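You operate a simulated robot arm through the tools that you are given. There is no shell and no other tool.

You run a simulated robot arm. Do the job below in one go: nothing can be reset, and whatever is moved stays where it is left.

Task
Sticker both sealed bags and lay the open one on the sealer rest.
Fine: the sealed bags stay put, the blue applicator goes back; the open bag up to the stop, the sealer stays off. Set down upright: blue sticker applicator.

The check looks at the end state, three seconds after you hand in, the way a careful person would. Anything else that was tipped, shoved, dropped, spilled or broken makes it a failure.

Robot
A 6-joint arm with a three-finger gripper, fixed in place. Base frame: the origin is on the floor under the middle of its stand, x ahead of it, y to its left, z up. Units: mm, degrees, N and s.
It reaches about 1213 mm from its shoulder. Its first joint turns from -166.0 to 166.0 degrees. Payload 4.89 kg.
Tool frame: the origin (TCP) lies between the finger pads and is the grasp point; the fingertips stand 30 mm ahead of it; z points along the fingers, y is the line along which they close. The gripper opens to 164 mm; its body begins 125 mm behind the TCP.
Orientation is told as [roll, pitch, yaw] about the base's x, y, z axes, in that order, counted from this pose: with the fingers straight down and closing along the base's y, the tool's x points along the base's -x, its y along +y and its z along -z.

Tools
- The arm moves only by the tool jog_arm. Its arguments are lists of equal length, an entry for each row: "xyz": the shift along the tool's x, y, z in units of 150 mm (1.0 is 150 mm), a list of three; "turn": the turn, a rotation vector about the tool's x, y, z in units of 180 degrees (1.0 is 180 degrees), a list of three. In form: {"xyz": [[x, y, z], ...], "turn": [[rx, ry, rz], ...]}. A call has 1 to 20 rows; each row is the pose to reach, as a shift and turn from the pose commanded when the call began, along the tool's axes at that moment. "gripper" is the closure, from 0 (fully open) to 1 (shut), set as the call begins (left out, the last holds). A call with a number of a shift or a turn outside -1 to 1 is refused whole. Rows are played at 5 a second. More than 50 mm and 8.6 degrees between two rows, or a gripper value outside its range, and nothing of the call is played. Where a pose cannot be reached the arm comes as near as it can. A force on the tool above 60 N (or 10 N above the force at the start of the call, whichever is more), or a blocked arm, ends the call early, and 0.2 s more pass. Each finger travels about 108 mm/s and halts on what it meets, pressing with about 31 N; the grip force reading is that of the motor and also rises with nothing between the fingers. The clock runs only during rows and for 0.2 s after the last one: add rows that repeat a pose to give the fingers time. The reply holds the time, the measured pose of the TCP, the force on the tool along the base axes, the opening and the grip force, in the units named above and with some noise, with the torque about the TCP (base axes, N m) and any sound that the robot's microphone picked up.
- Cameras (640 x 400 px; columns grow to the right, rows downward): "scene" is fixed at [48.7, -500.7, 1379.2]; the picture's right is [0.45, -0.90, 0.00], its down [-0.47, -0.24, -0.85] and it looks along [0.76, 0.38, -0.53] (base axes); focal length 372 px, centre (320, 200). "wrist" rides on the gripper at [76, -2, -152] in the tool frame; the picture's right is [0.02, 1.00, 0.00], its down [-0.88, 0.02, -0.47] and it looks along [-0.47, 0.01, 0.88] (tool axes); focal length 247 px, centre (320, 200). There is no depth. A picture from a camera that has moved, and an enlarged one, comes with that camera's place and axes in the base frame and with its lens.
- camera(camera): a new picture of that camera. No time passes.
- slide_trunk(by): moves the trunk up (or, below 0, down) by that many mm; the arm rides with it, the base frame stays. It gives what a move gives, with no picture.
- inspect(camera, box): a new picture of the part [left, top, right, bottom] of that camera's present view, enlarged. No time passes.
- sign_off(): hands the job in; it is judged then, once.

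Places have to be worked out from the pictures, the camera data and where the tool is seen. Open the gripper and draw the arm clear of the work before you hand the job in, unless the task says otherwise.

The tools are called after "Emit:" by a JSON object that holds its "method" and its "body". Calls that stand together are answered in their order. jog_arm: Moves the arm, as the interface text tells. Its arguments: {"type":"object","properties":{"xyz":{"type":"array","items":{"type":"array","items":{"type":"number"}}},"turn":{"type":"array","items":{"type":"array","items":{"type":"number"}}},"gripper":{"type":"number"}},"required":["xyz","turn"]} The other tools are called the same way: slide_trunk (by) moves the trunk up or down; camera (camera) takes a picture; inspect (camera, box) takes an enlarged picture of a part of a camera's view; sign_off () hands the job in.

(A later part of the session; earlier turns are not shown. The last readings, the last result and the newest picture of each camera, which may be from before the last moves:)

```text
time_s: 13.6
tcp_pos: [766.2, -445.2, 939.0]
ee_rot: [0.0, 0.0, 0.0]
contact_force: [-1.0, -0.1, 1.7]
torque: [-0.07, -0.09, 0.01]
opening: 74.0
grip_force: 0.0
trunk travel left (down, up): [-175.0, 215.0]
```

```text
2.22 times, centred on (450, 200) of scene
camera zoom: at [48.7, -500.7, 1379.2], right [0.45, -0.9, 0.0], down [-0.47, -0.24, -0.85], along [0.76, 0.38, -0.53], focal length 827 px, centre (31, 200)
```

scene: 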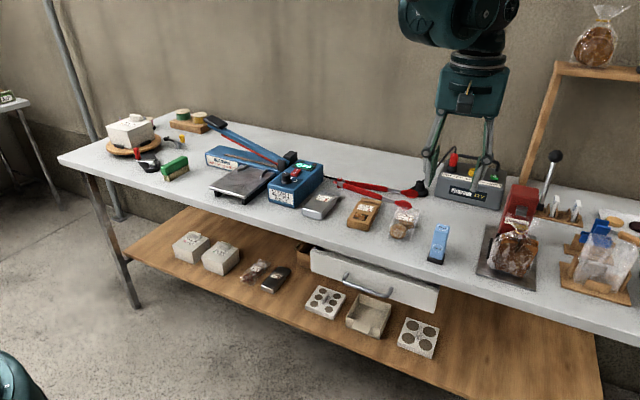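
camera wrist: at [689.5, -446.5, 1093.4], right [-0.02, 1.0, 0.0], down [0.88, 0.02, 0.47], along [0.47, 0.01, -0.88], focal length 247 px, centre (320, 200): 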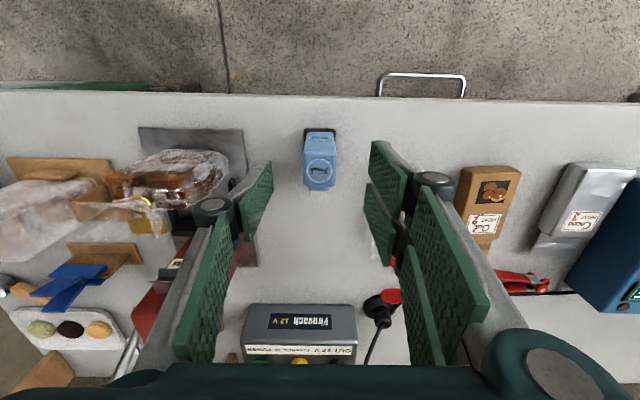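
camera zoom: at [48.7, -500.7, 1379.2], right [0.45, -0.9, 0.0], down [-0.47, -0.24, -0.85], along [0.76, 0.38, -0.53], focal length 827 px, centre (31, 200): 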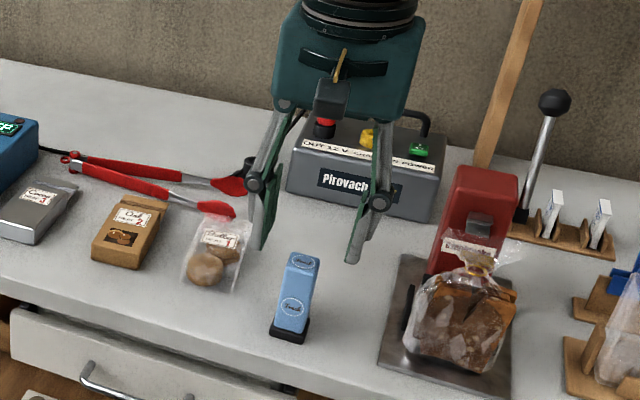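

Alignment looks right. I descend to TCP z≈850, so the tips end about 835, below the body middle and above the foot.

Emit:
{"method": "jog_arm", "body": {"xyz": [[-0.01, 0, 0.15], [-0.013, 0, 0.3], [-0.013, 0, 0.45], [-0.013, 0, 0.593]], "turn": [[0, 0, 0], [0, 0, 0], [0, 0, 0], [0, 0, 0]]}}

Emit:
{"method": "camera", "body": {"camera": "wrist"}}

Emit:
{"method": "inspect", "body": {"camera": "scene", "box": [390, 150, 510, 290]}}

```text
time_s: 14.6
tcp_pos: [769.3, -445.4, 850.5]
ee_rot: [-0.1, 0.0, 0.0]
contact_force: [0.2, 0.1, -0.3]
torque: [0.02, -0.06, 0.02]
opening: 73.8
grip_force: 0.1
trunk travel left (down, up): [-175.0, 215.0]
```

```text
taken
camera wrist: at [692.5, -447.0, 1004.5], right [-0.02, 1.0, 0.0], down [0.88, 0.02, 0.47], along [0.47, 0.01, -0.88], focal length 247 px, centre (320, 200)
```

wrist: 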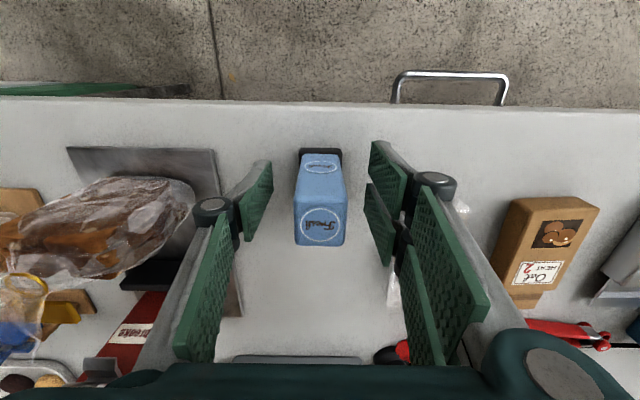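

```text
2.86 times, centred on (450, 220) of scene
camera zoom: at [48.7, -500.7, 1379.2], right [0.45, -0.9, 0.0], down [-0.47, -0.24, -0.85], along [0.76, 0.38, -0.53], focal length 1063 px, centre (-51, 143)
```

zoom: 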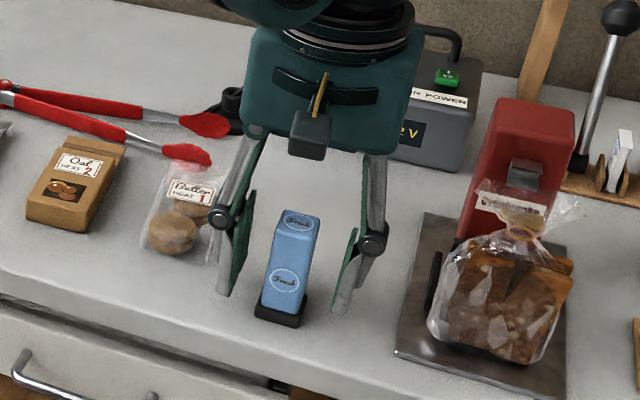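

The applicator stands between the pads. I close the fingers on it.

Emit:
{"method": "jog_arm", "body": {"xyz": [[0, 0, 0], [0, 0, 0], [0, 0, 0], [0, 0, 0], [0, 0, 0]], "turn": [[0, 0, 0], [0, 0, 0], [0, 0, 0], [0, 0, 0], [0, 0, 0]], "gripper": 1.0}}

Emit:
{"method": "camera", "body": {"camera": "wrist"}}

Emit:
{"method": "inspect", "body": {"camera": "scene", "box": [410, 180, 490, 280]}}

```text
time_s: 15.8
tcp_pos: [768.7, -445.0, 851.4]
ee_rot: [-0.1, 0.0, 0.0]
contact_force: [0.0, 0.1, 0.2]
torque: [0.01, -0.02, -0.01]
opening: 29.5
grip_force: 30.9
trunk travel left (down, up): [-175.0, 215.0]
```

```text
taken
camera wrist: at [692.4, -447.0, 1004.7], right [-0.02, 1.0, 0.0], down [0.88, 0.02, 0.47], along [0.47, 0.01, -0.88], focal length 247 px, centre (320, 200)
```

wrist: 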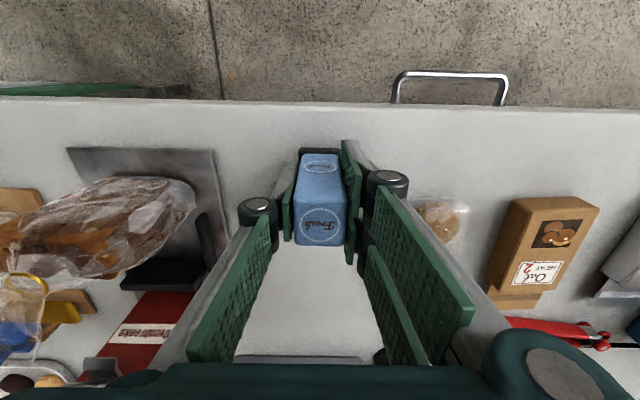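

```text
4.00 times, centred on (450, 230) of scene
camera zoom: at [48.7, -500.7, 1379.2], right [0.45, -0.9, 0.0], down [-0.47, -0.24, -0.85], along [0.76, 0.38, -0.53], focal length 1488 px, centre (-200, 80)
```

zoom: 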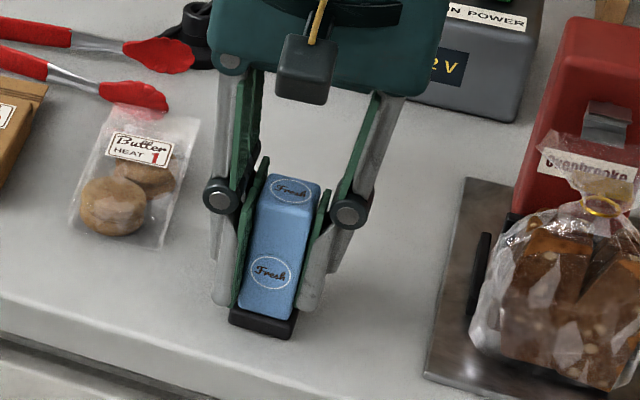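

The grip holds at 29.5 mm with 31 N. I lift the applicator straight up by 110 mm and check it.

Emit:
{"method": "jog_arm", "body": {"xyz": [[0, 0, -0.1], [0, 0, -0.3], [0, 0, -0.5], [0, 0, -0.733]], "turn": [[0, 0, 0], [0, 0, 0], [0, 0, 0], [0, 0, 0]]}}

Emit:
{"method": "inspect", "body": {"camera": "scene", "box": [390, 130, 510, 280]}}

Emit:
{"method": "camera", "body": {"camera": "wrist"}}

```text
time_s: 16.8
tcp_pos: [769.0, -445.5, 962.3]
ee_rot: [0.0, 0.0, 0.0]
contact_force: [1.1, -0.7, -2.2]
torque: [0.03, 0.07, -0.01]
opening: 29.3
grip_force: 30.7
trunk travel left (down, up): [-175.0, 215.0]
```

```text
2.67 times, centred on (450, 205) of scene
camera zoom: at [48.7, -500.7, 1379.2], right [0.45, -0.9, 0.0], down [-0.47, -0.24, -0.85], along [0.76, 0.38, -0.53], focal length 992 px, centre (-27, 187)
```

zoom: 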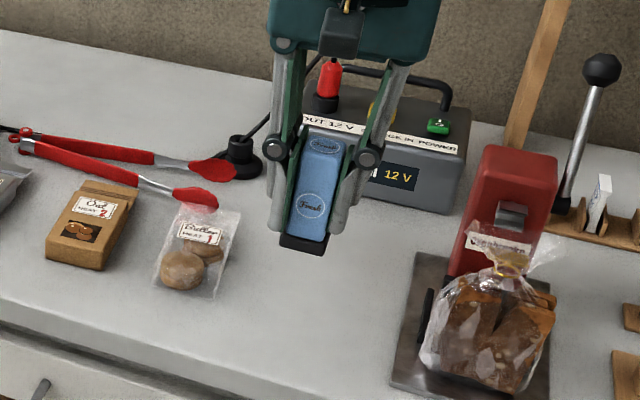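

```text
taken
camera wrist: at [691.5, -446.9, 1115.0], right [-0.02, 1.0, 0.0], down [0.88, 0.02, 0.47], along [0.47, 0.01, -0.88], focal length 247 px, centre (320, 200)
```

wrist: 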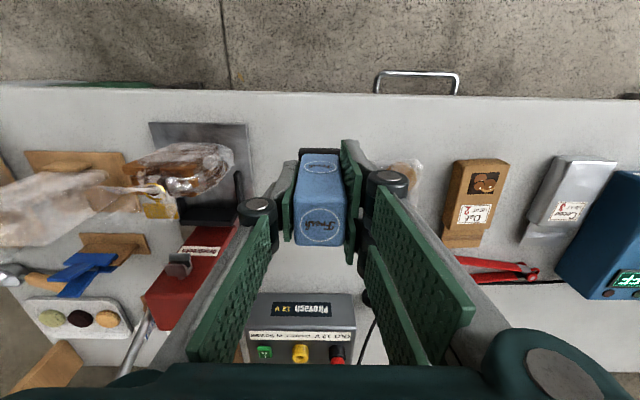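

The whole applicator, foot included, is up. I carry it over to above the Oat bag.

Emit:
{"method": "jog_arm", "body": {"xyz": [[-0.0825, 0.2475, 0], [-0.165, 0.495, 0], [-0.2475, 0.7425, 0], [-0.33, 0.99, 0]], "turn": [[0, 0, 0], [0, 0, 0], [0, 0, 0], [0, 0, 0]]}}

Emit:
{"method": "jog_arm", "body": {"xyz": [[0, 0.205, 0], [0, 0.41, 0], [0, 0.41, 0]], "turn": [[0, 0, 0], [0, 0, 0], [0, 0, 0]]}}

Emit:
{"method": "camera", "body": {"camera": "wrist"}}

Emit:
{"method": "inspect", "body": {"camera": "scene", "box": [310, 130, 430, 240]}}

```text
time_s: 17.8
tcp_pos: [818.6, -297.8, 962.0]
ee_rot: [0.0, 0.0, -0.1]
contact_force: [-0.8, -0.2, -1.5]
torque: [0.19, -0.05, 0.03]
opening: 29.4
grip_force: 30.6
trunk travel left (down, up): [-175.0, 215.0]
```

```text
time_s: 18.6
tcp_pos: [817.9, -234.9, 961.6]
ee_rot: [0.0, 0.0, 0.1]
contact_force: [0.3, 1.0, -1.3]
torque: [0.04, -0.01, -0.03]
opening: 29.4
grip_force: 31.0
trunk travel left (down, up): [-175.0, 215.0]
```

```text
taken
camera wrist: at [741.3, -236.8, 1114.1], right [-0.02, 1.0, 0.0], down [0.88, 0.02, 0.47], along [0.47, 0.01, -0.88], focal length 247 px, centre (320, 200)
```

wrist: 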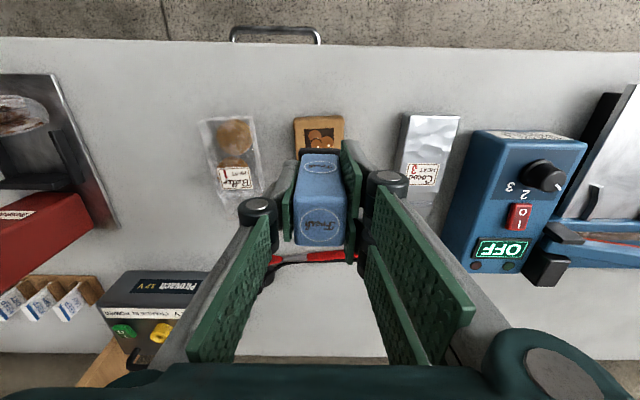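

```text
3.64 times, centred on (370, 185) of scene
camera zoom: at [48.7, -500.7, 1379.2], right [0.45, -0.9, 0.0], down [-0.47, -0.24, -0.85], along [0.76, 0.38, -0.53], focal length 1353 px, centre (138, 254)
```

zoom: 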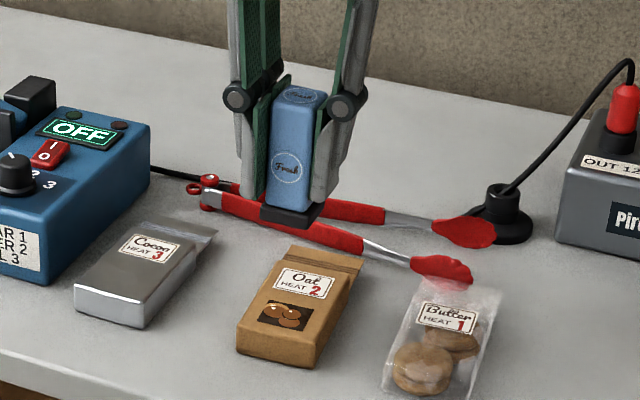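

The applicator hangs over the lower part of Oat, clear of its label. I lower it close above the bag, then go down in small steps.

Emit:
{"method": "jog_arm", "body": {"xyz": [[0, 0, 0.2], [0, 0, 0.35], [0, 0, 0.45], [0, 0, 0.5]], "turn": [[0, 0, 0], [0, 0, 0], [0, 0, 0], [0, 0, 0]]}}

Emit:
{"method": "inspect", "body": {"camera": "scene", "box": [320, 150, 410, 240]}}

Emit:
{"method": "inspect", "body": {"camera": "wrist", "box": [250, 90, 400, 260]}}

```text
time_s: 19.6
tcp_pos: [818.0, -235.5, 885.8]
ee_rot: [-0.1, 0.0, 0.0]
contact_force: [1.0, 0.2, -0.9]
torque: [0.0, 0.03, 0.03]
opening: 29.3
grip_force: 31.1
trunk travel left (down, up): [-175.0, 215.0]
```

```text
4.44 times, centred on (365, 195) of scene
camera zoom: at [48.7, -500.7, 1379.2], right [0.45, -0.9, 0.0], down [-0.47, -0.24, -0.85], along [0.76, 0.38, -0.53], focal length 1654 px, centre (120, 222)
```

zoom: 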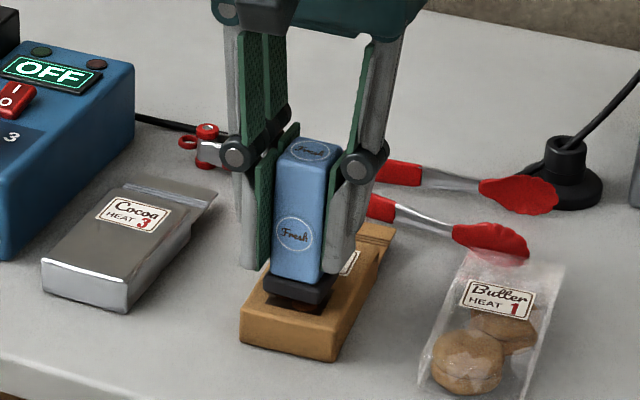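

```text
2.35 times, centred on (325, 175) of wrist
camera zoom: at [741.8, -237.0, 1038.4], right [-0.02, 1.0, 0.0], down [0.88, 0.02, 0.47], along [0.47, 0.01, -0.88], focal length 581 px, centre (308, 259)
```

zoom: 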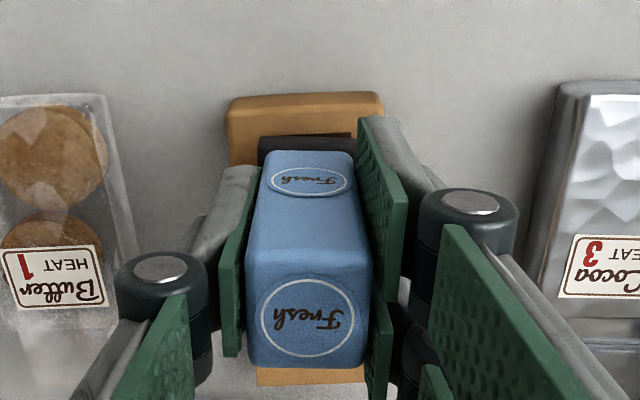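

The foot is centred over the bag about 10 mm above it. I lower in millimetre steps and watch the force.

Emit:
{"method": "jog_arm", "body": {"xyz": [[0, 0, 0.02], [0, 0, 0.04], [0, 0, 0.055], [0, 0, 0.06], [0, 0, 0.065]], "turn": [[0, 0, 0], [0, 0, 0], [0, 0, 0], [0, 0, 0], [0, 0, 0]]}}

```text
time_s: 20.8
tcp_pos: [816.8, -235.4, 877.7]
ee_rot: [0.1, 0.1, 0.0]
contact_force: [2.2, 0.2, 15.0]
torque: [0.05, -0.13, -0.03]
opening: 29.6
grip_force: 30.5
trunk travel left (down, up): [-175.0, 215.0]
```

Contact was made with about 15 N. I press slightly further for a firm application and listen for a sound.

Emit:
{"method": "jog_arm", "body": {"xyz": [[0, 0, 0.004], [0, 0, 0.008], [0, 0, 0.008], [0, 0, 0.008]], "turn": [[0, 0, 0], [0, 0, 0], [0, 0, 0], [0, 0, 0]]}}

Emit:
{"method": "inspect", "body": {"camera": "scene", "box": [320, 150, 410, 240]}}

```text
time_s: 21.8
tcp_pos: [818.2, -235.2, 875.8]
ee_rot: [0.0, 0.0, 0.0]
contact_force: [2.7, 1.5, 27.1]
torque: [0.03, -0.09, 0.01]
opening: 29.7
grip_force: 31.5
trunk travel left (down, up): [-175.0, 215.0]
```

```text
4.44 times, centred on (365, 195) of scene
camera zoom: at [48.7, -500.7, 1379.2], right [0.45, -0.9, 0.0], down [-0.47, -0.24, -0.85], along [0.76, 0.38, -0.53], focal length 1654 px, centre (120, 222)
```

zoom: 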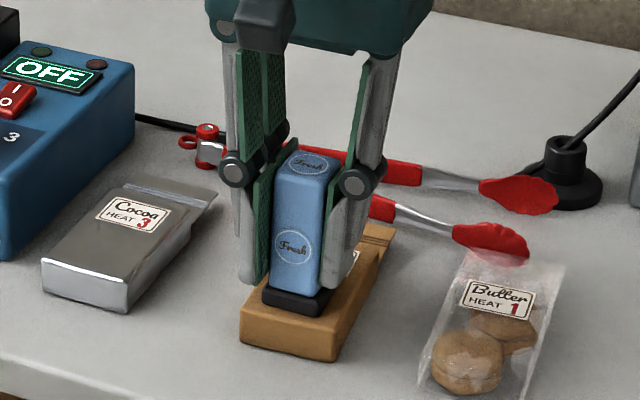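

The force is now 27 N with no sound. I lift straight up and look at the bag for a sticker.

Emit:
{"method": "jog_arm", "body": {"xyz": [[0, 0, -0.03], [0, 0, -0.1], [0, 0, -0.3], [0, 0, -0.5]], "turn": [[0, 0, 0], [0, 0, 0], [0, 0, 0], [0, 0, 0]]}}

Emit:
{"method": "inspect", "body": {"camera": "scene", "box": [320, 160, 410, 240]}}

Emit:
{"method": "inspect", "body": {"camera": "wrist", "box": [250, 90, 400, 260]}}

```text
time_s: 22.8
tcp_pos: [817.6, -237.4, 949.8]
ee_rot: [0.1, 0.0, 0.0]
contact_force: [1.0, -0.8, -1.5]
torque: [0.05, 0.12, 0.03]
opening: 29.4
grip_force: 30.5
trunk travel left (down, up): [-175.0, 215.0]
```

```text
5.00 times, centred on (365, 200) of scene
camera zoom: at [48.7, -500.7, 1379.2], right [0.45, -0.9, 0.0], down [-0.47, -0.24, -0.85], along [0.76, 0.38, -0.53], focal length 1860 px, centre (95, 200)
```

zoom: 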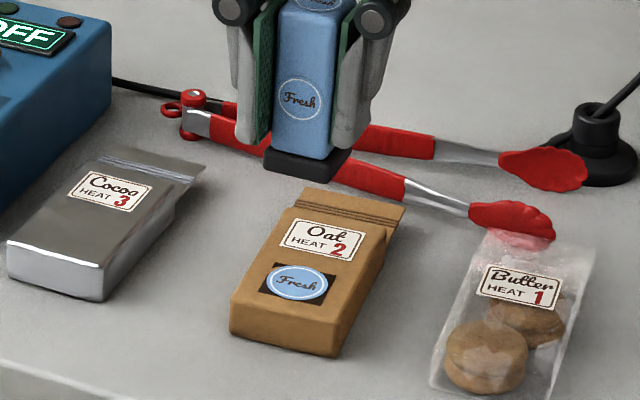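

```text
2.35 times, centred on (325, 175) of wrist
camera zoom: at [741.0, -237.8, 1103.3], right [-0.02, 1.0, 0.0], down [0.88, 0.02, 0.47], along [0.47, 0.01, -0.88], focal length 581 px, centre (308, 259)
```

zoom: 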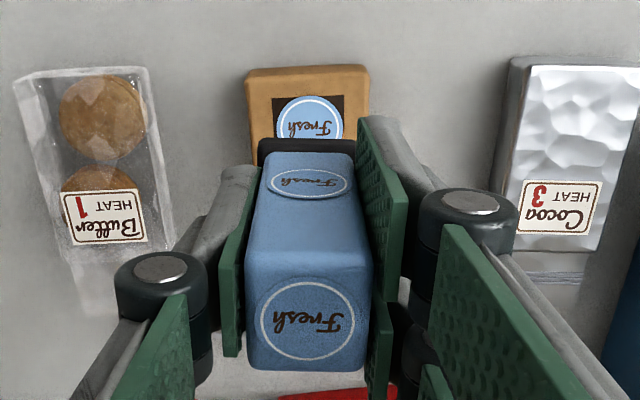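

A "Fresh" sticker is now on Oat, clear of its label. I carry the applicator sideways to above Cocoa's blank lower part at (818,-104).

Emit:
{"method": "jog_arm", "body": {"xyz": [[0, 0.2, 0], [0, 0.45, 0], [0, 0.7, 0], [0, 0.873, 0], [0, 0.873, 0]], "turn": [[0, 0, 0], [0, 0, 0], [0, 0, 0], [0, 0, 0], [0, 0, 0]]}}

Emit:
{"method": "inspect", "body": {"camera": "scene", "box": [280, 120, 400, 230]}}

Emit:
{"method": "inspect", "body": {"camera": "wrist", "box": [210, 70, 440, 260]}}

```text
time_s: 24.0
tcp_pos: [818.6, -103.7, 949.8]
ee_rot: [0.0, 0.0, 0.0]
contact_force: [-0.5, -0.1, -0.8]
torque: [-0.01, 0.03, -0.01]
opening: 29.3
grip_force: 31.1
trunk travel left (down, up): [-175.0, 215.0]
```

```text
3.64 times, centred on (340, 175) of scene
camera zoom: at [48.7, -500.7, 1379.2], right [0.45, -0.9, 0.0], down [-0.47, -0.24, -0.85], along [0.76, 0.38, -0.53], focal length 1353 px, centre (247, 291)
```

zoom: 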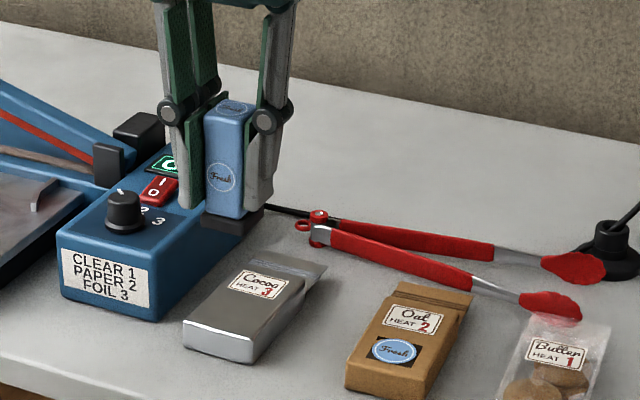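

```text
2.11 times, centred on (325, 165) of wrist
camera zoom: at [741.2, -106.2, 1103.2], right [-0.02, 1.0, 0.0], down [0.88, 0.02, 0.47], along [0.47, 0.01, -0.88], focal length 520 px, centre (310, 274)
```

zoom: 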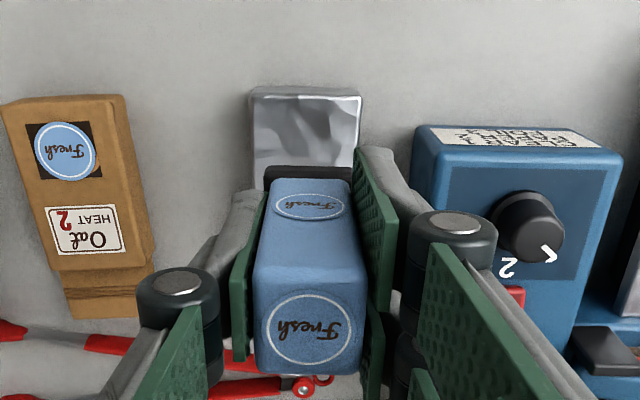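

Box top is only about z=842, so the fingers clear it. I lower to just above Cocoa, then press in millimetre steps as before.

Emit:
{"method": "jog_arm", "body": {"xyz": [[0, 0, 0.15], [0, 0, 0.3], [0, 0, 0.4], [0, 0, 0.43]], "turn": [[0, 0, 0], [0, 0, 0], [0, 0, 0], [0, 0, 0]]}}

Emit:
{"method": "inspect", "body": {"camera": "scene", "box": [280, 140, 370, 230]}}

Emit:
{"method": "inspect", "body": {"camera": "wrist", "box": [230, 80, 420, 260]}}

```text
time_s: 25.0
tcp_pos: [818.0, -103.9, 885.7]
ee_rot: [0.0, 0.0, -0.1]
contact_force: [0.5, -0.4, -1.7]
torque: [0.01, 0.03, 0.0]
opening: 29.5
grip_force: 31.1
trunk travel left (down, up): [-175.0, 215.0]
```

```text
4.44 times, centred on (325, 185) of scene
camera zoom: at [48.7, -500.7, 1379.2], right [0.45, -0.9, 0.0], down [-0.47, -0.24, -0.85], along [0.76, 0.38, -0.53], focal length 1654 px, centre (298, 267)
```

zoom: 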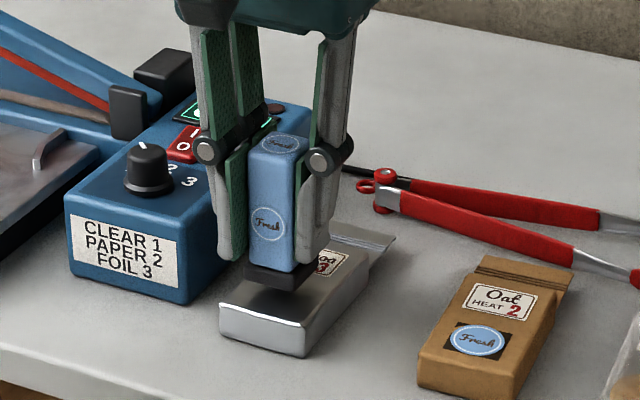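

```text
2.22 times, centred on (325, 170) of wrist
camera zoom: at [741.8, -106.7, 1039.0], right [-0.02, 1.0, 0.0], down [0.88, 0.02, 0.47], along [0.47, 0.01, -0.88], focal length 549 px, centre (309, 267)
```

zoom: 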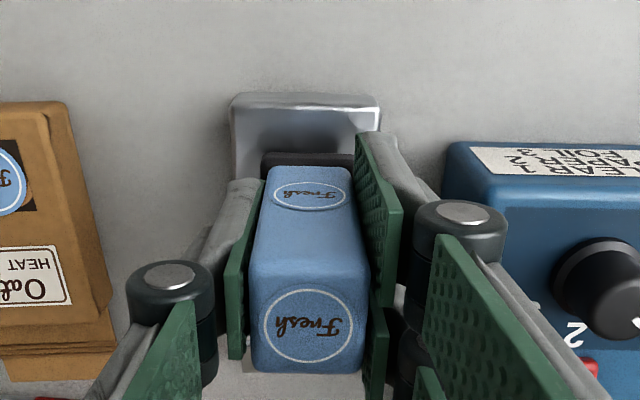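

The foot is centred over the foil bag. I press with the same profile that worked on Oat.

Emit:
{"method": "jog_arm", "body": {"xyz": [[0, 0, 0.02], [0, 0, 0.04], [0, 0, 0.052], [0, 0, 0.057], [0, 0, 0.062]], "turn": [[0, 0, 0], [0, 0, 0], [0, 0, 0], [0, 0, 0], [0, 0, 0]]}}

```text
time_s: 26.2
tcp_pos: [818.5, -103.7, 876.7]
ee_rot: [0.0, 0.1, 0.0]
contact_force: [-0.1, 0.0, -1.6]
torque: [-0.01, -0.01, 0.04]
opening: 29.6
grip_force: 30.8
trunk travel left (down, up): [-175.0, 215.0]
```

No contact yet, as this bag sits a millimetre or two lower. I keep lowering gently.

Emit:
{"method": "jog_arm", "body": {"xyz": [[0, 0, 0.005], [0, 0, 0.01], [0, 0, 0.014], [0, 0, 0.014]], "turn": [[0, 0, 0], [0, 0, 0], [0, 0, 0], [0, 0, 0]]}}

```text
time_s: 27.2
tcp_pos: [819.2, -105.2, 875.4]
ee_rot: [-0.1, -0.1, 0.1]
contact_force: [1.3, 2.2, 26.0]
torque: [0.05, -0.05, 0.02]
opening: 29.6
grip_force: 31.6
trunk travel left (down, up): [-175.0, 215.0]
```

The force reached 26 N, as on Oat. I lift straight up and check for the sticker.

Emit:
{"method": "jog_arm", "body": {"xyz": [[0, 0, -0.03], [0, 0, -0.1], [0, 0, -0.3], [0, 0, -0.55]], "turn": [[0, 0, 0], [0, 0, 0], [0, 0, 0], [0, 0, 0]]}}

Emit:
{"method": "inspect", "body": {"camera": "scene", "box": [280, 140, 370, 230]}}

Emit:
{"method": "inspect", "body": {"camera": "wrist", "box": [210, 70, 440, 260]}}

```text
time_s: 28.2
tcp_pos: [820.3, -104.2, 955.8]
ee_rot: [0.0, 0.0, 0.1]
contact_force: [1.4, -0.2, -2.5]
torque: [0.03, 0.27, 0.01]
opening: 29.6
grip_force: 30.8
trunk travel left (down, up): [-175.0, 215.0]
```

```text
4.44 times, centred on (325, 185) of scene
camera zoom: at [48.7, -500.7, 1379.2], right [0.45, -0.9, 0.0], down [-0.47, -0.24, -0.85], along [0.76, 0.38, -0.53], focal length 1654 px, centre (298, 267)
```

zoom: 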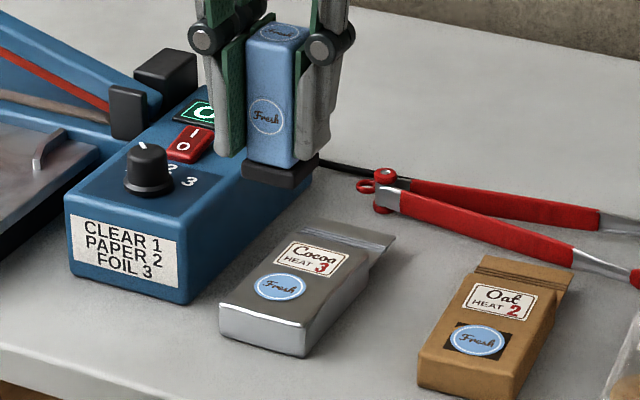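

```text
2.11 times, centred on (325, 165) of wrist
camera zoom: at [742.4, -106.2, 1108.9], right [-0.02, 1.0, 0.0], down [0.88, 0.02, 0.47], along [0.47, 0.01, -0.88], focal length 520 px, centre (310, 274)
```

zoom: 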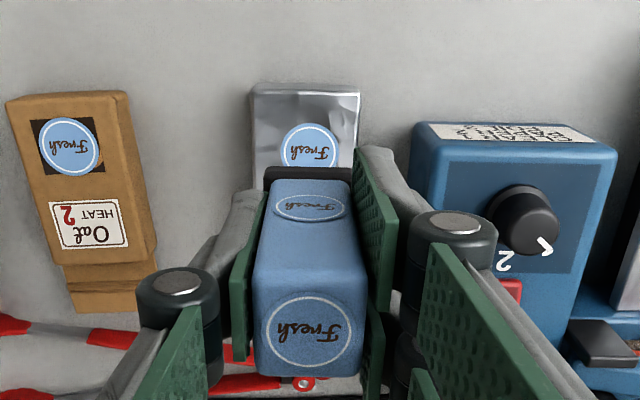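

Both sealed bags carry stickers clear of their labels. I carry the applicator back to its starting place above (768.5,-445).

Emit:
{"method": "jog_arm", "body": {"xyz": [[0.04, -0.24, 0], [0.08, -0.49, 0], [0.12, -0.74, 0], [0.165, -0.99, 0]], "turn": [[0, 0, 0], [0, 0, 0], [0, 0, 0], [0, 0, 0]]}}

Emit:
{"method": "jog_arm", "body": {"xyz": [[0.04, -0.24, 0], [0.08, -0.49, 0], [0.12, -0.74, 0], [0.165, -0.99, 0]], "turn": [[0, 0, 0], [0, 0, 0], [0, 0, 0], [0, 0, 0]]}}

Emit:
{"method": "jog_arm", "body": {"xyz": [[0, -0.15, 0], [0, -0.2927, 0], [0, -0.2927, 0.2], [0, -0.2927, 0.4], [0, -0.2927, 0.4]], "turn": [[0, 0, 0], [0, 0, 0], [0, 0, 0], [0, 0, 0], [0, 0, 0]]}}

Emit:
{"method": "inspect", "body": {"camera": "scene", "box": [390, 140, 510, 290]}}

Emit:
{"method": "camera", "body": {"camera": "wrist"}}

```text
time_s: 29.2
tcp_pos: [793.2, -251.3, 957.5]
ee_rot: [0.0, 0.0, 0.1]
contact_force: [0.2, 1.2, -1.3]
torque: [-0.19, 0.05, 0.01]
opening: 29.4
grip_force: 30.8
trunk travel left (down, up): [-175.0, 215.0]
```

```text
time_s: 30.2
tcp_pos: [768.7, -401.3, 957.7]
ee_rot: [0.0, 0.1, -0.1]
contact_force: [1.2, 1.8, -2.0]
torque: [-0.23, 0.04, -0.02]
opening: 29.7
grip_force: 31.0
trunk travel left (down, up): [-175.0, 215.0]
```

```text
time_s: 31.4
tcp_pos: [769.4, -445.2, 895.9]
ee_rot: [0.0, 0.0, 0.0]
contact_force: [0.2, -0.1, -2.1]
torque: [0.02, 0.03, -0.05]
opening: 29.6
grip_force: 30.6
trunk travel left (down, up): [-175.0, 215.0]
```

```text
2.67 times, centred on (450, 215) of scene
camera zoom: at [48.7, -500.7, 1379.2], right [0.45, -0.9, 0.0], down [-0.47, -0.24, -0.85], along [0.76, 0.38, -0.53], focal length 992 px, centre (-27, 160)
```

zoom: 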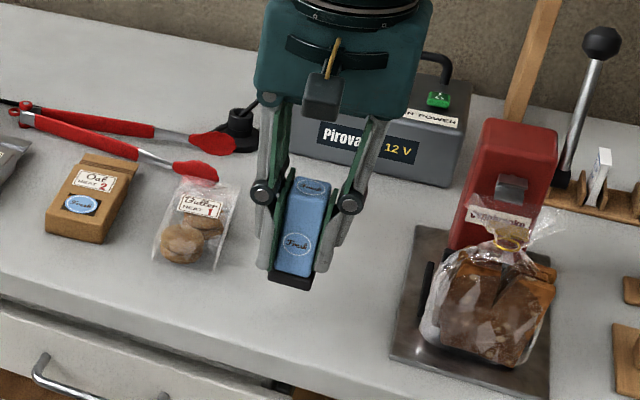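

```text
taken
camera wrist: at [691.9, -447.3, 1049.3], right [-0.02, 1.0, 0.0], down [0.88, 0.02, 0.47], along [0.47, 0.01, -0.88], focal length 247 px, centre (320, 200)
```

wrist: 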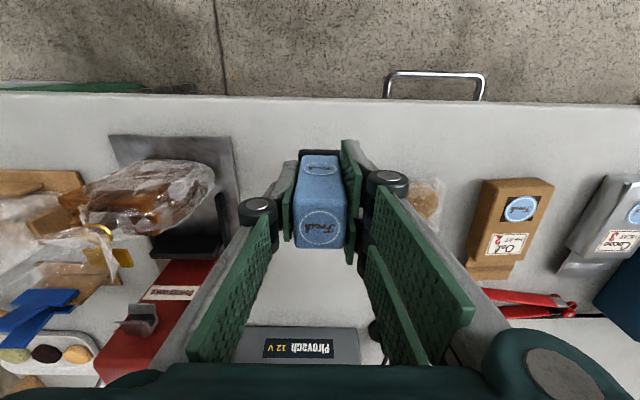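

It hangs over its old spot at z≈897. I lower it to just above the bench, then in half-millimetre steps until contact.

Emit:
{"method": "jog_arm", "body": {"xyz": [[0, 0, 0.1], [0, 0, 0.2], [0, 0, 0.26], [0, 0, 0.29]], "turn": [[0, 0, 0], [0, 0, 0], [0, 0, 0], [0, 0, 0]]}}

Emit:
{"method": "jog_arm", "body": {"xyz": [[0, 0, 0.004], [0, 0, 0.008], [0, 0, 0.011], [0, 0, 0.014], [0, 0, 0.014]], "turn": [[0, 0, 0], [0, 0, 0], [0, 0, 0], [0, 0, 0], [0, 0, 0]]}}

```text
time_s: 32.4
tcp_pos: [768.5, -445.5, 852.1]
ee_rot: [0.0, 0.0, 0.0]
contact_force: [0.0, 0.8, -1.3]
torque: [0.02, 0.02, 0.01]
opening: 29.5
grip_force: 31.1
trunk travel left (down, up): [-175.0, 215.0]
```

```text
time_s: 33.6
tcp_pos: [767.9, -446.1, 852.0]
ee_rot: [0.0, 0.0, -0.1]
contact_force: [-0.4, -0.7, -1.4]
torque: [0.02, 0.02, -0.01]
opening: 29.5
grip_force: 31.0
trunk travel left (down, up): [-175.0, 215.0]
```

No contact yet at the original height, so the applicator rode up slightly in the grip while pressing. I continue down in fine steps.

Emit:
{"method": "jog_arm", "body": {"xyz": [[0, 0, 0.003], [0, 0, 0.006], [0, 0, 0.009], [0, 0, 0.009]], "turn": [[0, 0, 0], [0, 0, 0], [0, 0, 0], [0, 0, 0]]}}

Emit:
{"method": "inspect", "body": {"camera": "scene", "box": [420, 210, 470, 275]}}

```text
time_s: 34.6
tcp_pos: [768.7, -445.5, 849.5]
ee_rot: [0.0, 0.0, 0.0]
contact_force: [-0.2, 1.1, -2.0]
torque: [-0.05, -0.01, -0.01]
opening: 29.5
grip_force: 31.0
trunk travel left (down, up): [-175.0, 215.0]
```

```text
6.15 times, centred on (445, 242) of scene
camera zoom: at [48.7, -500.7, 1379.2], right [0.45, -0.9, 0.0], down [-0.47, -0.24, -0.85], along [0.76, 0.38, -0.53], focal length 2290 px, centre (-449, -62)
```

zoom: 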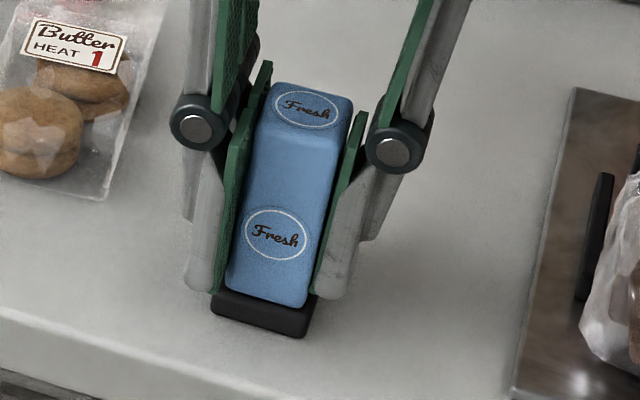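

The foot looks within about a millimetre of the bench compared to the starting picture. I go on in half-millimetre steps.

Emit:
{"method": "jog_arm", "body": {"xyz": [[0, 0, 0.003], [0, 0, 0.006], [0, 0, 0.009], [0, 0, 0.009]], "turn": [[0, 0, 0], [0, 0, 0], [0, 0, 0], [0, 0, 0]]}}

```text
time_s: 35.6
tcp_pos: [768.6, -445.7, 849.6]
ee_rot: [0.0, 0.1, 0.0]
contact_force: [4.3, -5.4, 16.0]
torque: [-0.18, -0.08, -0.01]
opening: 29.5
grip_force: 31.2
trunk travel left (down, up): [-175.0, 215.0]
```

The foot is on the bench (16 N). I relax the downward push slightly, then open the fingers to 74 mm only.

Emit:
{"method": "jog_arm", "body": {"xyz": [[0, 0, -0.003], [0, 0, -0.004], [0, 0, -0.004]], "turn": [[0, 0, 0], [0, 0, 0], [0, 0, 0]]}}

Emit:
{"method": "jog_arm", "body": {"xyz": [[0, 0, 0], [0, 0, 0], [0, 0, 0], [0, 0, 0]], "turn": [[0, 0, 0], [0, 0, 0], [0, 0, 0], [0, 0, 0]], "gripper": 0.55}}

Emit:
{"method": "inspect", "body": {"camera": "scene", "box": [410, 200, 480, 275]}}

Emit:
{"method": "camera", "body": {"camera": "wrist"}}

```text
time_s: 36.4
tcp_pos: [768.1, -444.7, 849.5]
ee_rot: [0.0, 0.0, 0.1]
contact_force: [2.5, -0.4, 8.6]
torque: [0.05, -0.05, -0.02]
opening: 29.5
grip_force: 31.3
trunk travel left (down, up): [-175.0, 215.0]
```

```text
time_s: 37.4
tcp_pos: [768.0, -445.0, 849.7]
ee_rot: [0.0, 0.0, 0.1]
contact_force: [0.0, -0.3, 0.2]
torque: [0.02, 0.03, 0.01]
opening: 73.8
grip_force: 0.0
trunk travel left (down, up): [-175.0, 215.0]
```

```text
5.33 times, centred on (445, 238) of scene
camera zoom: at [48.7, -500.7, 1379.2], right [0.45, -0.9, 0.0], down [-0.47, -0.24, -0.85], along [0.76, 0.38, -0.53], focal length 1984 px, centre (-347, 0)
```

zoom: 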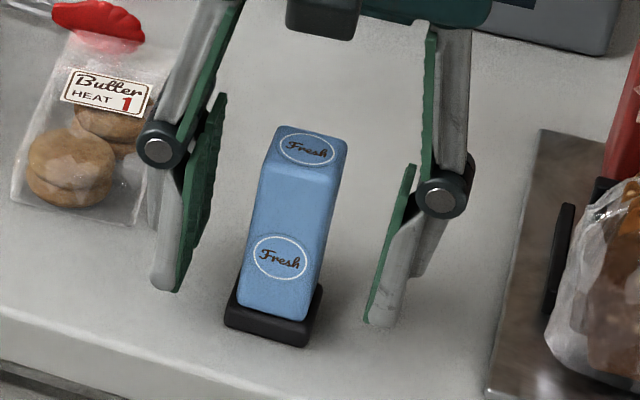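

```text
taken
camera wrist: at [691.4, -447.1, 1002.4], right [-0.02, 1.0, 0.0], down [0.88, 0.02, 0.47], along [0.47, 0.01, -0.88], focal length 247 px, centre (320, 200)
```

wrist: 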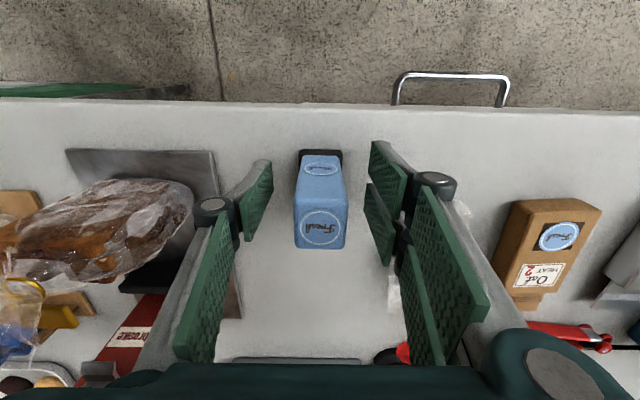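

The applicator stands upright at its original spot. I rise straight up clear of it.

Emit:
{"method": "jog_arm", "body": {"xyz": [[0, 0, -0.1], [0, 0, -0.3], [0, 0, -0.55], [0, 0, -0.8]], "turn": [[0, 0, 0], [0, 0, 0], [0, 0, 0], [0, 0, 0]]}}

Emit:
{"method": "camera", "body": {"camera": "wrist"}}

Emit:
{"method": "camera", "body": {"camera": "scene"}}

```text
time_s: 38.4
tcp_pos: [767.7, -444.7, 970.3]
ee_rot: [-0.1, 0.0, -0.1]
contact_force: [0.5, 0.6, -2.1]
torque: [0.06, 0.1, 0.02]
opening: 73.7
grip_force: 0.1
trunk travel left (down, up): [-175.0, 215.0]
```

```text
taken
camera wrist: at [691.2, -446.8, 1123.3], right [-0.02, 1.0, 0.0], down [0.88, 0.02, 0.47], along [0.47, 0.01, -0.88], focal length 247 px, centre (320, 200)
```

wrist: 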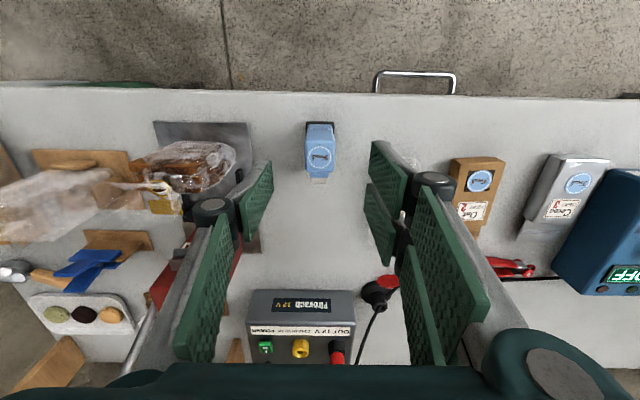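

```text
taken
```

scene: 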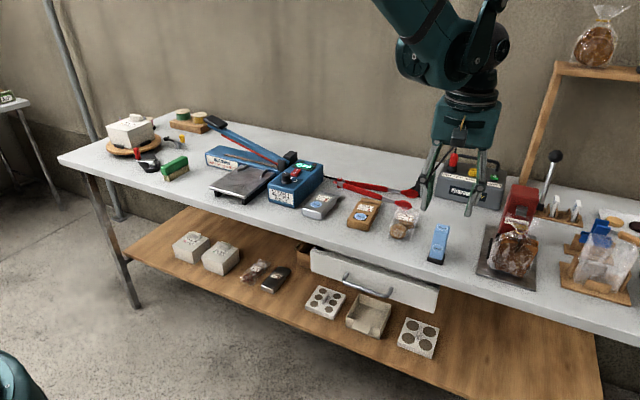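

The applicator is back, everything else looks undisturbed. Now I move over the Butter bag with fingers open to measure it.

Emit:
{"method": "jog_arm", "body": {"xyz": [[0.05, 0.2, -0.1], [0.1, 0.4, -0.2], [0.2, 0.667, -0.2]], "turn": [[0, 0, 0], [0, 0, 0], [0, 0, 0]], "gripper": 0.3}}

Emit:
{"method": "camera", "body": {"camera": "wrist"}}

Emit:
{"method": "inspect", "body": {"camera": "wrist", "box": [260, 90, 380, 250]}}

Emit:
{"method": "inspect", "body": {"camera": "scene", "box": [380, 195, 440, 250]}}

```text
time_s: 39.2
tcp_pos: [739.6, -346.0, 999.9]
ee_rot: [0.0, 0.0, -0.1]
contact_force: [1.3, -1.3, -1.1]
torque: [0.26, 0.06, -0.02]
opening: 114.5
grip_force: 0.3
trunk travel left (down, up): [-175.0, 215.0]
```

```text
taken
camera wrist: at [662.3, -347.2, 1152.6], right [-0.02, 1.0, 0.0], down [0.88, 0.02, 0.47], along [0.47, 0.01, -0.88], focal length 247 px, centre (320, 200)
```

wrist: 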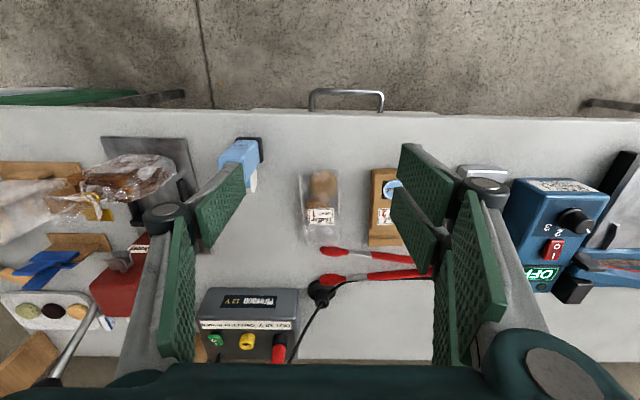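

```text
2.50 times, centred on (320, 170) of wrist
camera zoom: at [662.3, -347.2, 1152.6], right [-0.02, 1.0, 0.0], down [0.88, 0.02, 0.47], along [0.47, 0.01, -0.88], focal length 617 px, centre (320, 275)
```

zoom: 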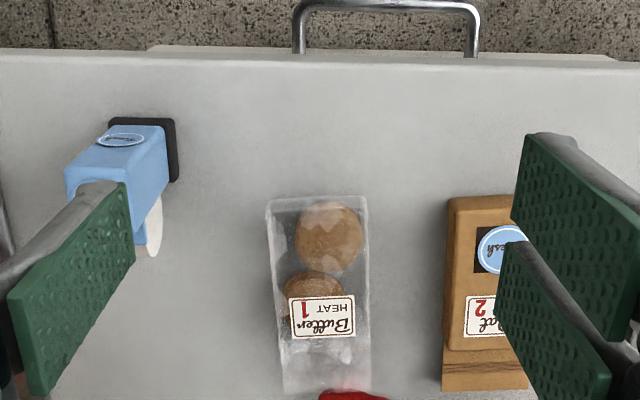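

```text
7.27 times, centred on (410, 222) of scene
camera zoom: at [48.7, -500.7, 1379.2], right [0.45, -0.9, 0.0], down [-0.47, -0.24, -0.85], along [0.76, 0.38, -0.53], focal length 2706 px, centre (-334, 36)
```

zoom: 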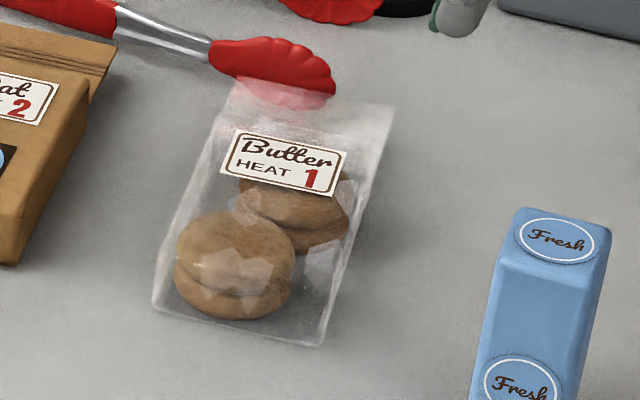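

The Butter bag has its near edge centre at (799,-346.5), a width of about 60 mm and a yaw of about +4°. I move above it with yaw +4.2° and the fingers set to 80 mm.

Emit:
{"method": "jog_arm", "body": {"xyz": [[-0.17, 0.002, 0.1], [-0.34, 0.004, 0.2], [-0.5, 0.006, 0.35], [-0.67, 0.009, 0.5]], "turn": [[0, 0, -0.006], [0, 0, -0.012], [0, 0, -0.018], [0, 0, -0.0233]], "gripper": 0.51}}

Emit:
{"method": "camera", "body": {"camera": "wrist"}}

Emit:
{"method": "inspect", "body": {"camera": "wrist", "box": [230, 90, 410, 260]}}

Emit:
{"method": "inspect", "body": {"camera": "scene", "box": [360, 150, 450, 250]}}

```text
time_s: 40.2
tcp_pos: [838.5, -344.2, 926.4]
ee_rot: [0.0, 0.0, 4.2]
contact_force: [-1.2, 0.3, 0.4]
torque: [-0.01, -0.22, -0.01]
opening: 80.3
grip_force: 0.0
trunk travel left (down, up): [-175.0, 215.0]
```

```text
taken
camera wrist: at [761.7, -351.2, 1078.2], right [-0.09, 1.0, 0.0], down [0.88, 0.08, 0.47], along [0.47, 0.04, -0.88], focal length 247 px, centre (320, 200)
```

wrist: 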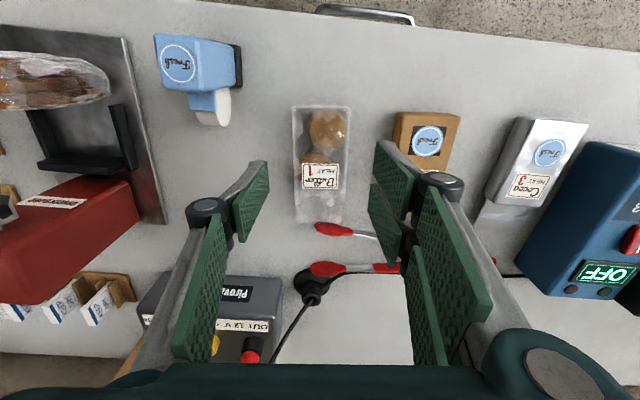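

```text
2.35 times, centred on (320, 175) of wrist
camera zoom: at [761.7, -351.2, 1078.2], right [-0.09, 1.0, 0.0], down [0.88, 0.08, 0.47], along [0.47, 0.04, -0.88], focal length 581 px, centre (320, 259)
```

zoom: 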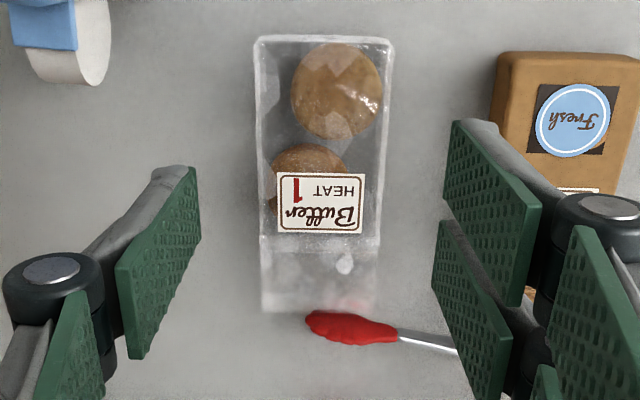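

```text
4.00 times, centred on (405, 200) of scene
camera zoom: at [48.7, -500.7, 1379.2], right [0.45, -0.9, 0.0], down [-0.47, -0.24, -0.85], along [0.76, 0.38, -0.53], focal length 1488 px, centre (-20, 200)
```

zoom: 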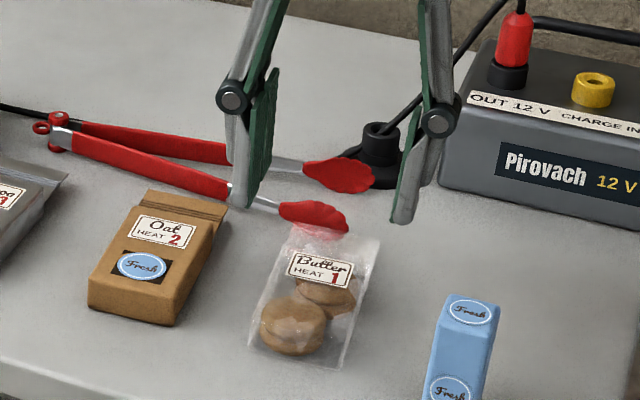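

The bag axis lines up with the gripper and its centre line passes within 1 mm of the TCP. I descend to z≈858 and check the tips against the bag.

Emit:
{"method": "jog_arm", "body": {"xyz": [[0, 0, 0.15], [0, 0, 0.3], [0, 0, 0.4], [0, 0, 0.44]], "turn": [[0, 0, 0], [0, 0, 0], [0, 0, 0], [0, 0, 0]]}}

Emit:
{"method": "inspect", "body": {"camera": "scene", "box": [370, 180, 450, 250]}}

Emit:
{"method": "inspect", "body": {"camera": "wrist", "box": [210, 90, 430, 300]}}

```text
time_s: 41.2
tcp_pos: [838.4, -343.5, 857.5]
ee_rot: [-0.1, -0.1, 4.1]
contact_force: [-1.1, -0.2, 0.5]
torque: [0.01, -0.01, -0.02]
opening: 80.2
grip_force: 0.1
trunk travel left (down, up): [-175.0, 215.0]
```

```text
5.71 times, centred on (410, 215) of scene
camera zoom: at [48.7, -500.7, 1379.2], right [0.45, -0.9, 0.0], down [-0.47, -0.24, -0.85], along [0.76, 0.38, -0.53], focal length 2126 px, centre (-194, 114)
```

zoom: 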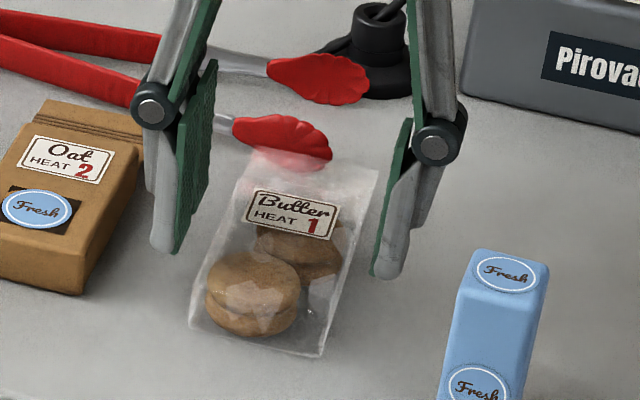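

```text
1.90 times, centred on (320, 195) of wrist
camera zoom: at [762.3, -351.4, 1011.1], right [-0.09, 1.0, 0.0], down [0.88, 0.08, 0.47], along [0.47, 0.04, -0.88], focal length 470 px, centre (320, 210)
```

zoom: 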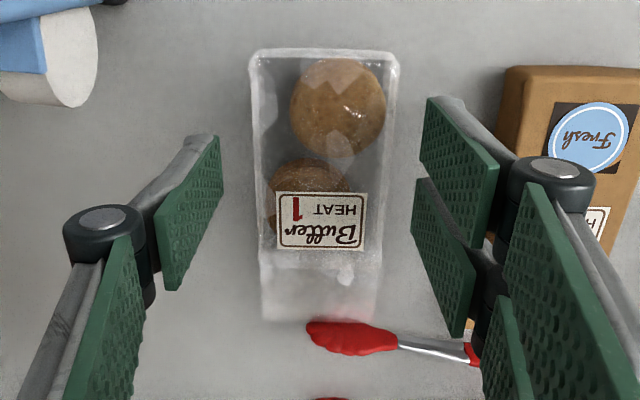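

The tips sit about 28.5 mm ahead of the TCP, at z≈829 now. I want them at about 812 so they will later pass over the 10 mm rails, so I go down 18 mm and close.

Emit:
{"method": "jog_arm", "body": {"xyz": [[0, 0, 0.04], [0, 0, 0.08], [0, 0, 0.119], [0, 0, 0.119]], "turn": [[0, 0, 0], [0, 0, 0], [0, 0, 0], [0, 0, 0]]}}

Emit:
{"method": "inspect", "body": {"camera": "scene", "box": [370, 180, 450, 250]}}

```text
time_s: 42.2
tcp_pos: [837.1, -344.1, 841.2]
ee_rot: [0.0, 0.0, 4.1]
contact_force: [-0.1, 0.1, 0.3]
torque: [0.02, 0.0, -0.01]
opening: 80.0
grip_force: 0.1
trunk travel left (down, up): [-175.0, 215.0]
```

```text
5.71 times, centred on (410, 215) of scene
camera zoom: at [48.7, -500.7, 1379.2], right [0.45, -0.9, 0.0], down [-0.47, -0.24, -0.85], along [0.76, 0.38, -0.53], focal length 2126 px, centre (-194, 114)
```

zoom: 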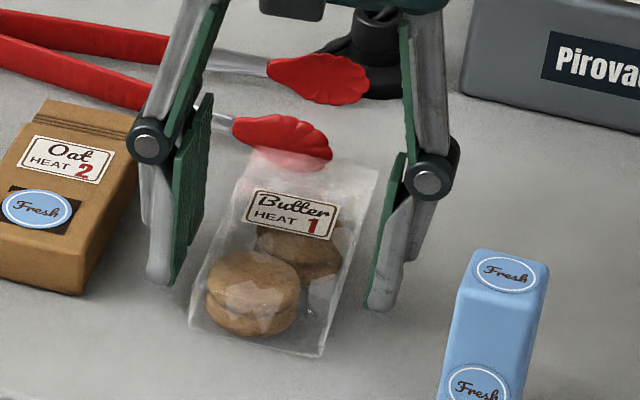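

The pads flank the bag well. I close in small increments to find the bag's width and use as gentle a grip as holds.

Emit:
{"method": "jog_arm", "body": {"xyz": [[0, 0, 0], [0, 0, 0], [0, 0, 0]], "turn": [[0, 0, 0], [0, 0, 0], [0, 0, 0]], "gripper": 0.62}}

Emit:
{"method": "jog_arm", "body": {"xyz": [[0, 0, 0], [0, 0, 0]], "turn": [[0, 0, 0], [0, 0, 0]], "gripper": 0.645}}

```text
time_s: 43.0
tcp_pos: [838.2, -343.9, 839.6]
ee_rot: [0.0, 0.0, 4.1]
contact_force: [0.6, 1.1, -0.2]
torque: [0.01, 0.02, -0.01]
opening: 62.3
grip_force: 0.0
trunk travel left (down, up): [-175.0, 215.0]
```

```text
time_s: 43.6
tcp_pos: [840.1, -343.2, 840.2]
ee_rot: [0.0, 0.1, 4.0]
contact_force: [-0.5, -0.3, 1.3]
torque: [0.06, -0.03, 0.0]
opening: 59.5
grip_force: 11.7
trunk travel left (down, up): [-175.0, 215.0]
```

The bag is about 59.5 mm wide and the grip reads 11.7 N. I add a little closure for security, then lift straight up slowly.

Emit:
{"method": "jog_arm", "body": {"xyz": [[0, 0, 0], [0, 0, 0]], "turn": [[0, 0, 0], [0, 0, 0]], "gripper": 0.67}}

Emit:
{"method": "jog_arm", "body": {"xyz": [[0, 0, -0.02], [0, 0, -0.05], [0, 0, -0.1], [0, 0, -0.16], [0, 0, -0.22]], "turn": [[0, 0, 0], [0, 0, 0], [0, 0, 0], [0, 0, 0], [0, 0, 0]]}}

Emit:
{"method": "inspect", "body": {"camera": "scene", "box": [360, 170, 450, 250]}}

Emit:
{"method": "inspect", "body": {"camera": "wrist", "box": [210, 90, 430, 300]}}

```text
time_s: 44.2
tcp_pos: [839.8, -344.4, 840.0]
ee_rot: [0.1, 0.0, 4.0]
contact_force: [0.5, -0.9, 0.8]
torque: [-0.02, 0.01, 0.0]
opening: 59.6
grip_force: 12.2
trunk travel left (down, up): [-175.0, 215.0]
```

```text
time_s: 45.4
tcp_pos: [839.2, -345.2, 872.2]
ee_rot: [0.1, 0.0, 4.2]
contact_force: [-0.1, 0.0, -0.6]
torque: [0.05, 0.05, 0.05]
opening: 59.6
grip_force: 12.4
trunk travel left (down, up): [-175.0, 215.0]
```

```text
5.00 times, centred on (405, 210) of scene
camera zoom: at [48.7, -500.7, 1379.2], right [0.45, -0.9, 0.0], down [-0.47, -0.24, -0.85], along [0.76, 0.38, -0.53], focal length 1860 px, centre (-105, 150)
```

zoom: 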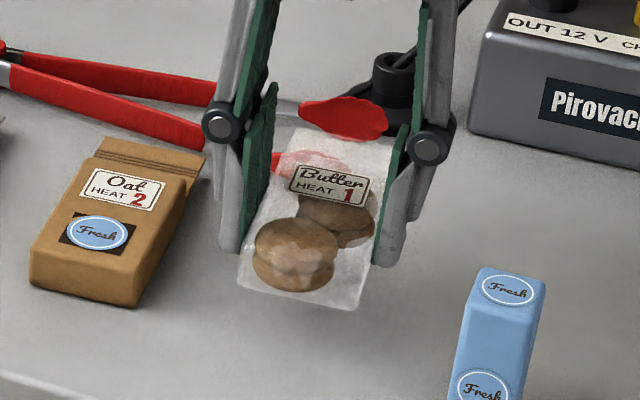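

```text
1.90 times, centred on (320, 195) of wrist
camera zoom: at [762.1, -351.2, 1026.6], right [-0.09, 1.0, 0.0], down [0.88, 0.08, 0.47], along [0.47, 0.04, -0.88], focal length 470 px, centre (320, 210)
```

zoom: 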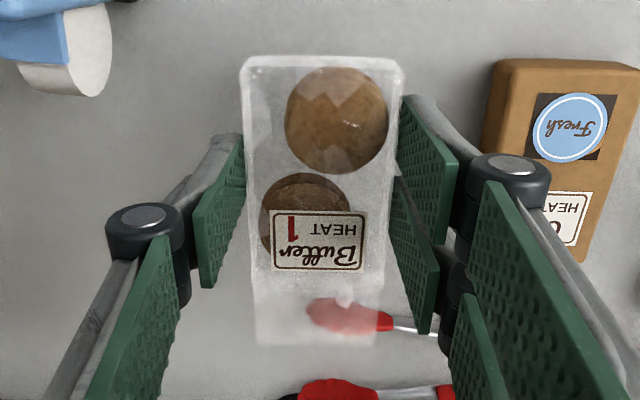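

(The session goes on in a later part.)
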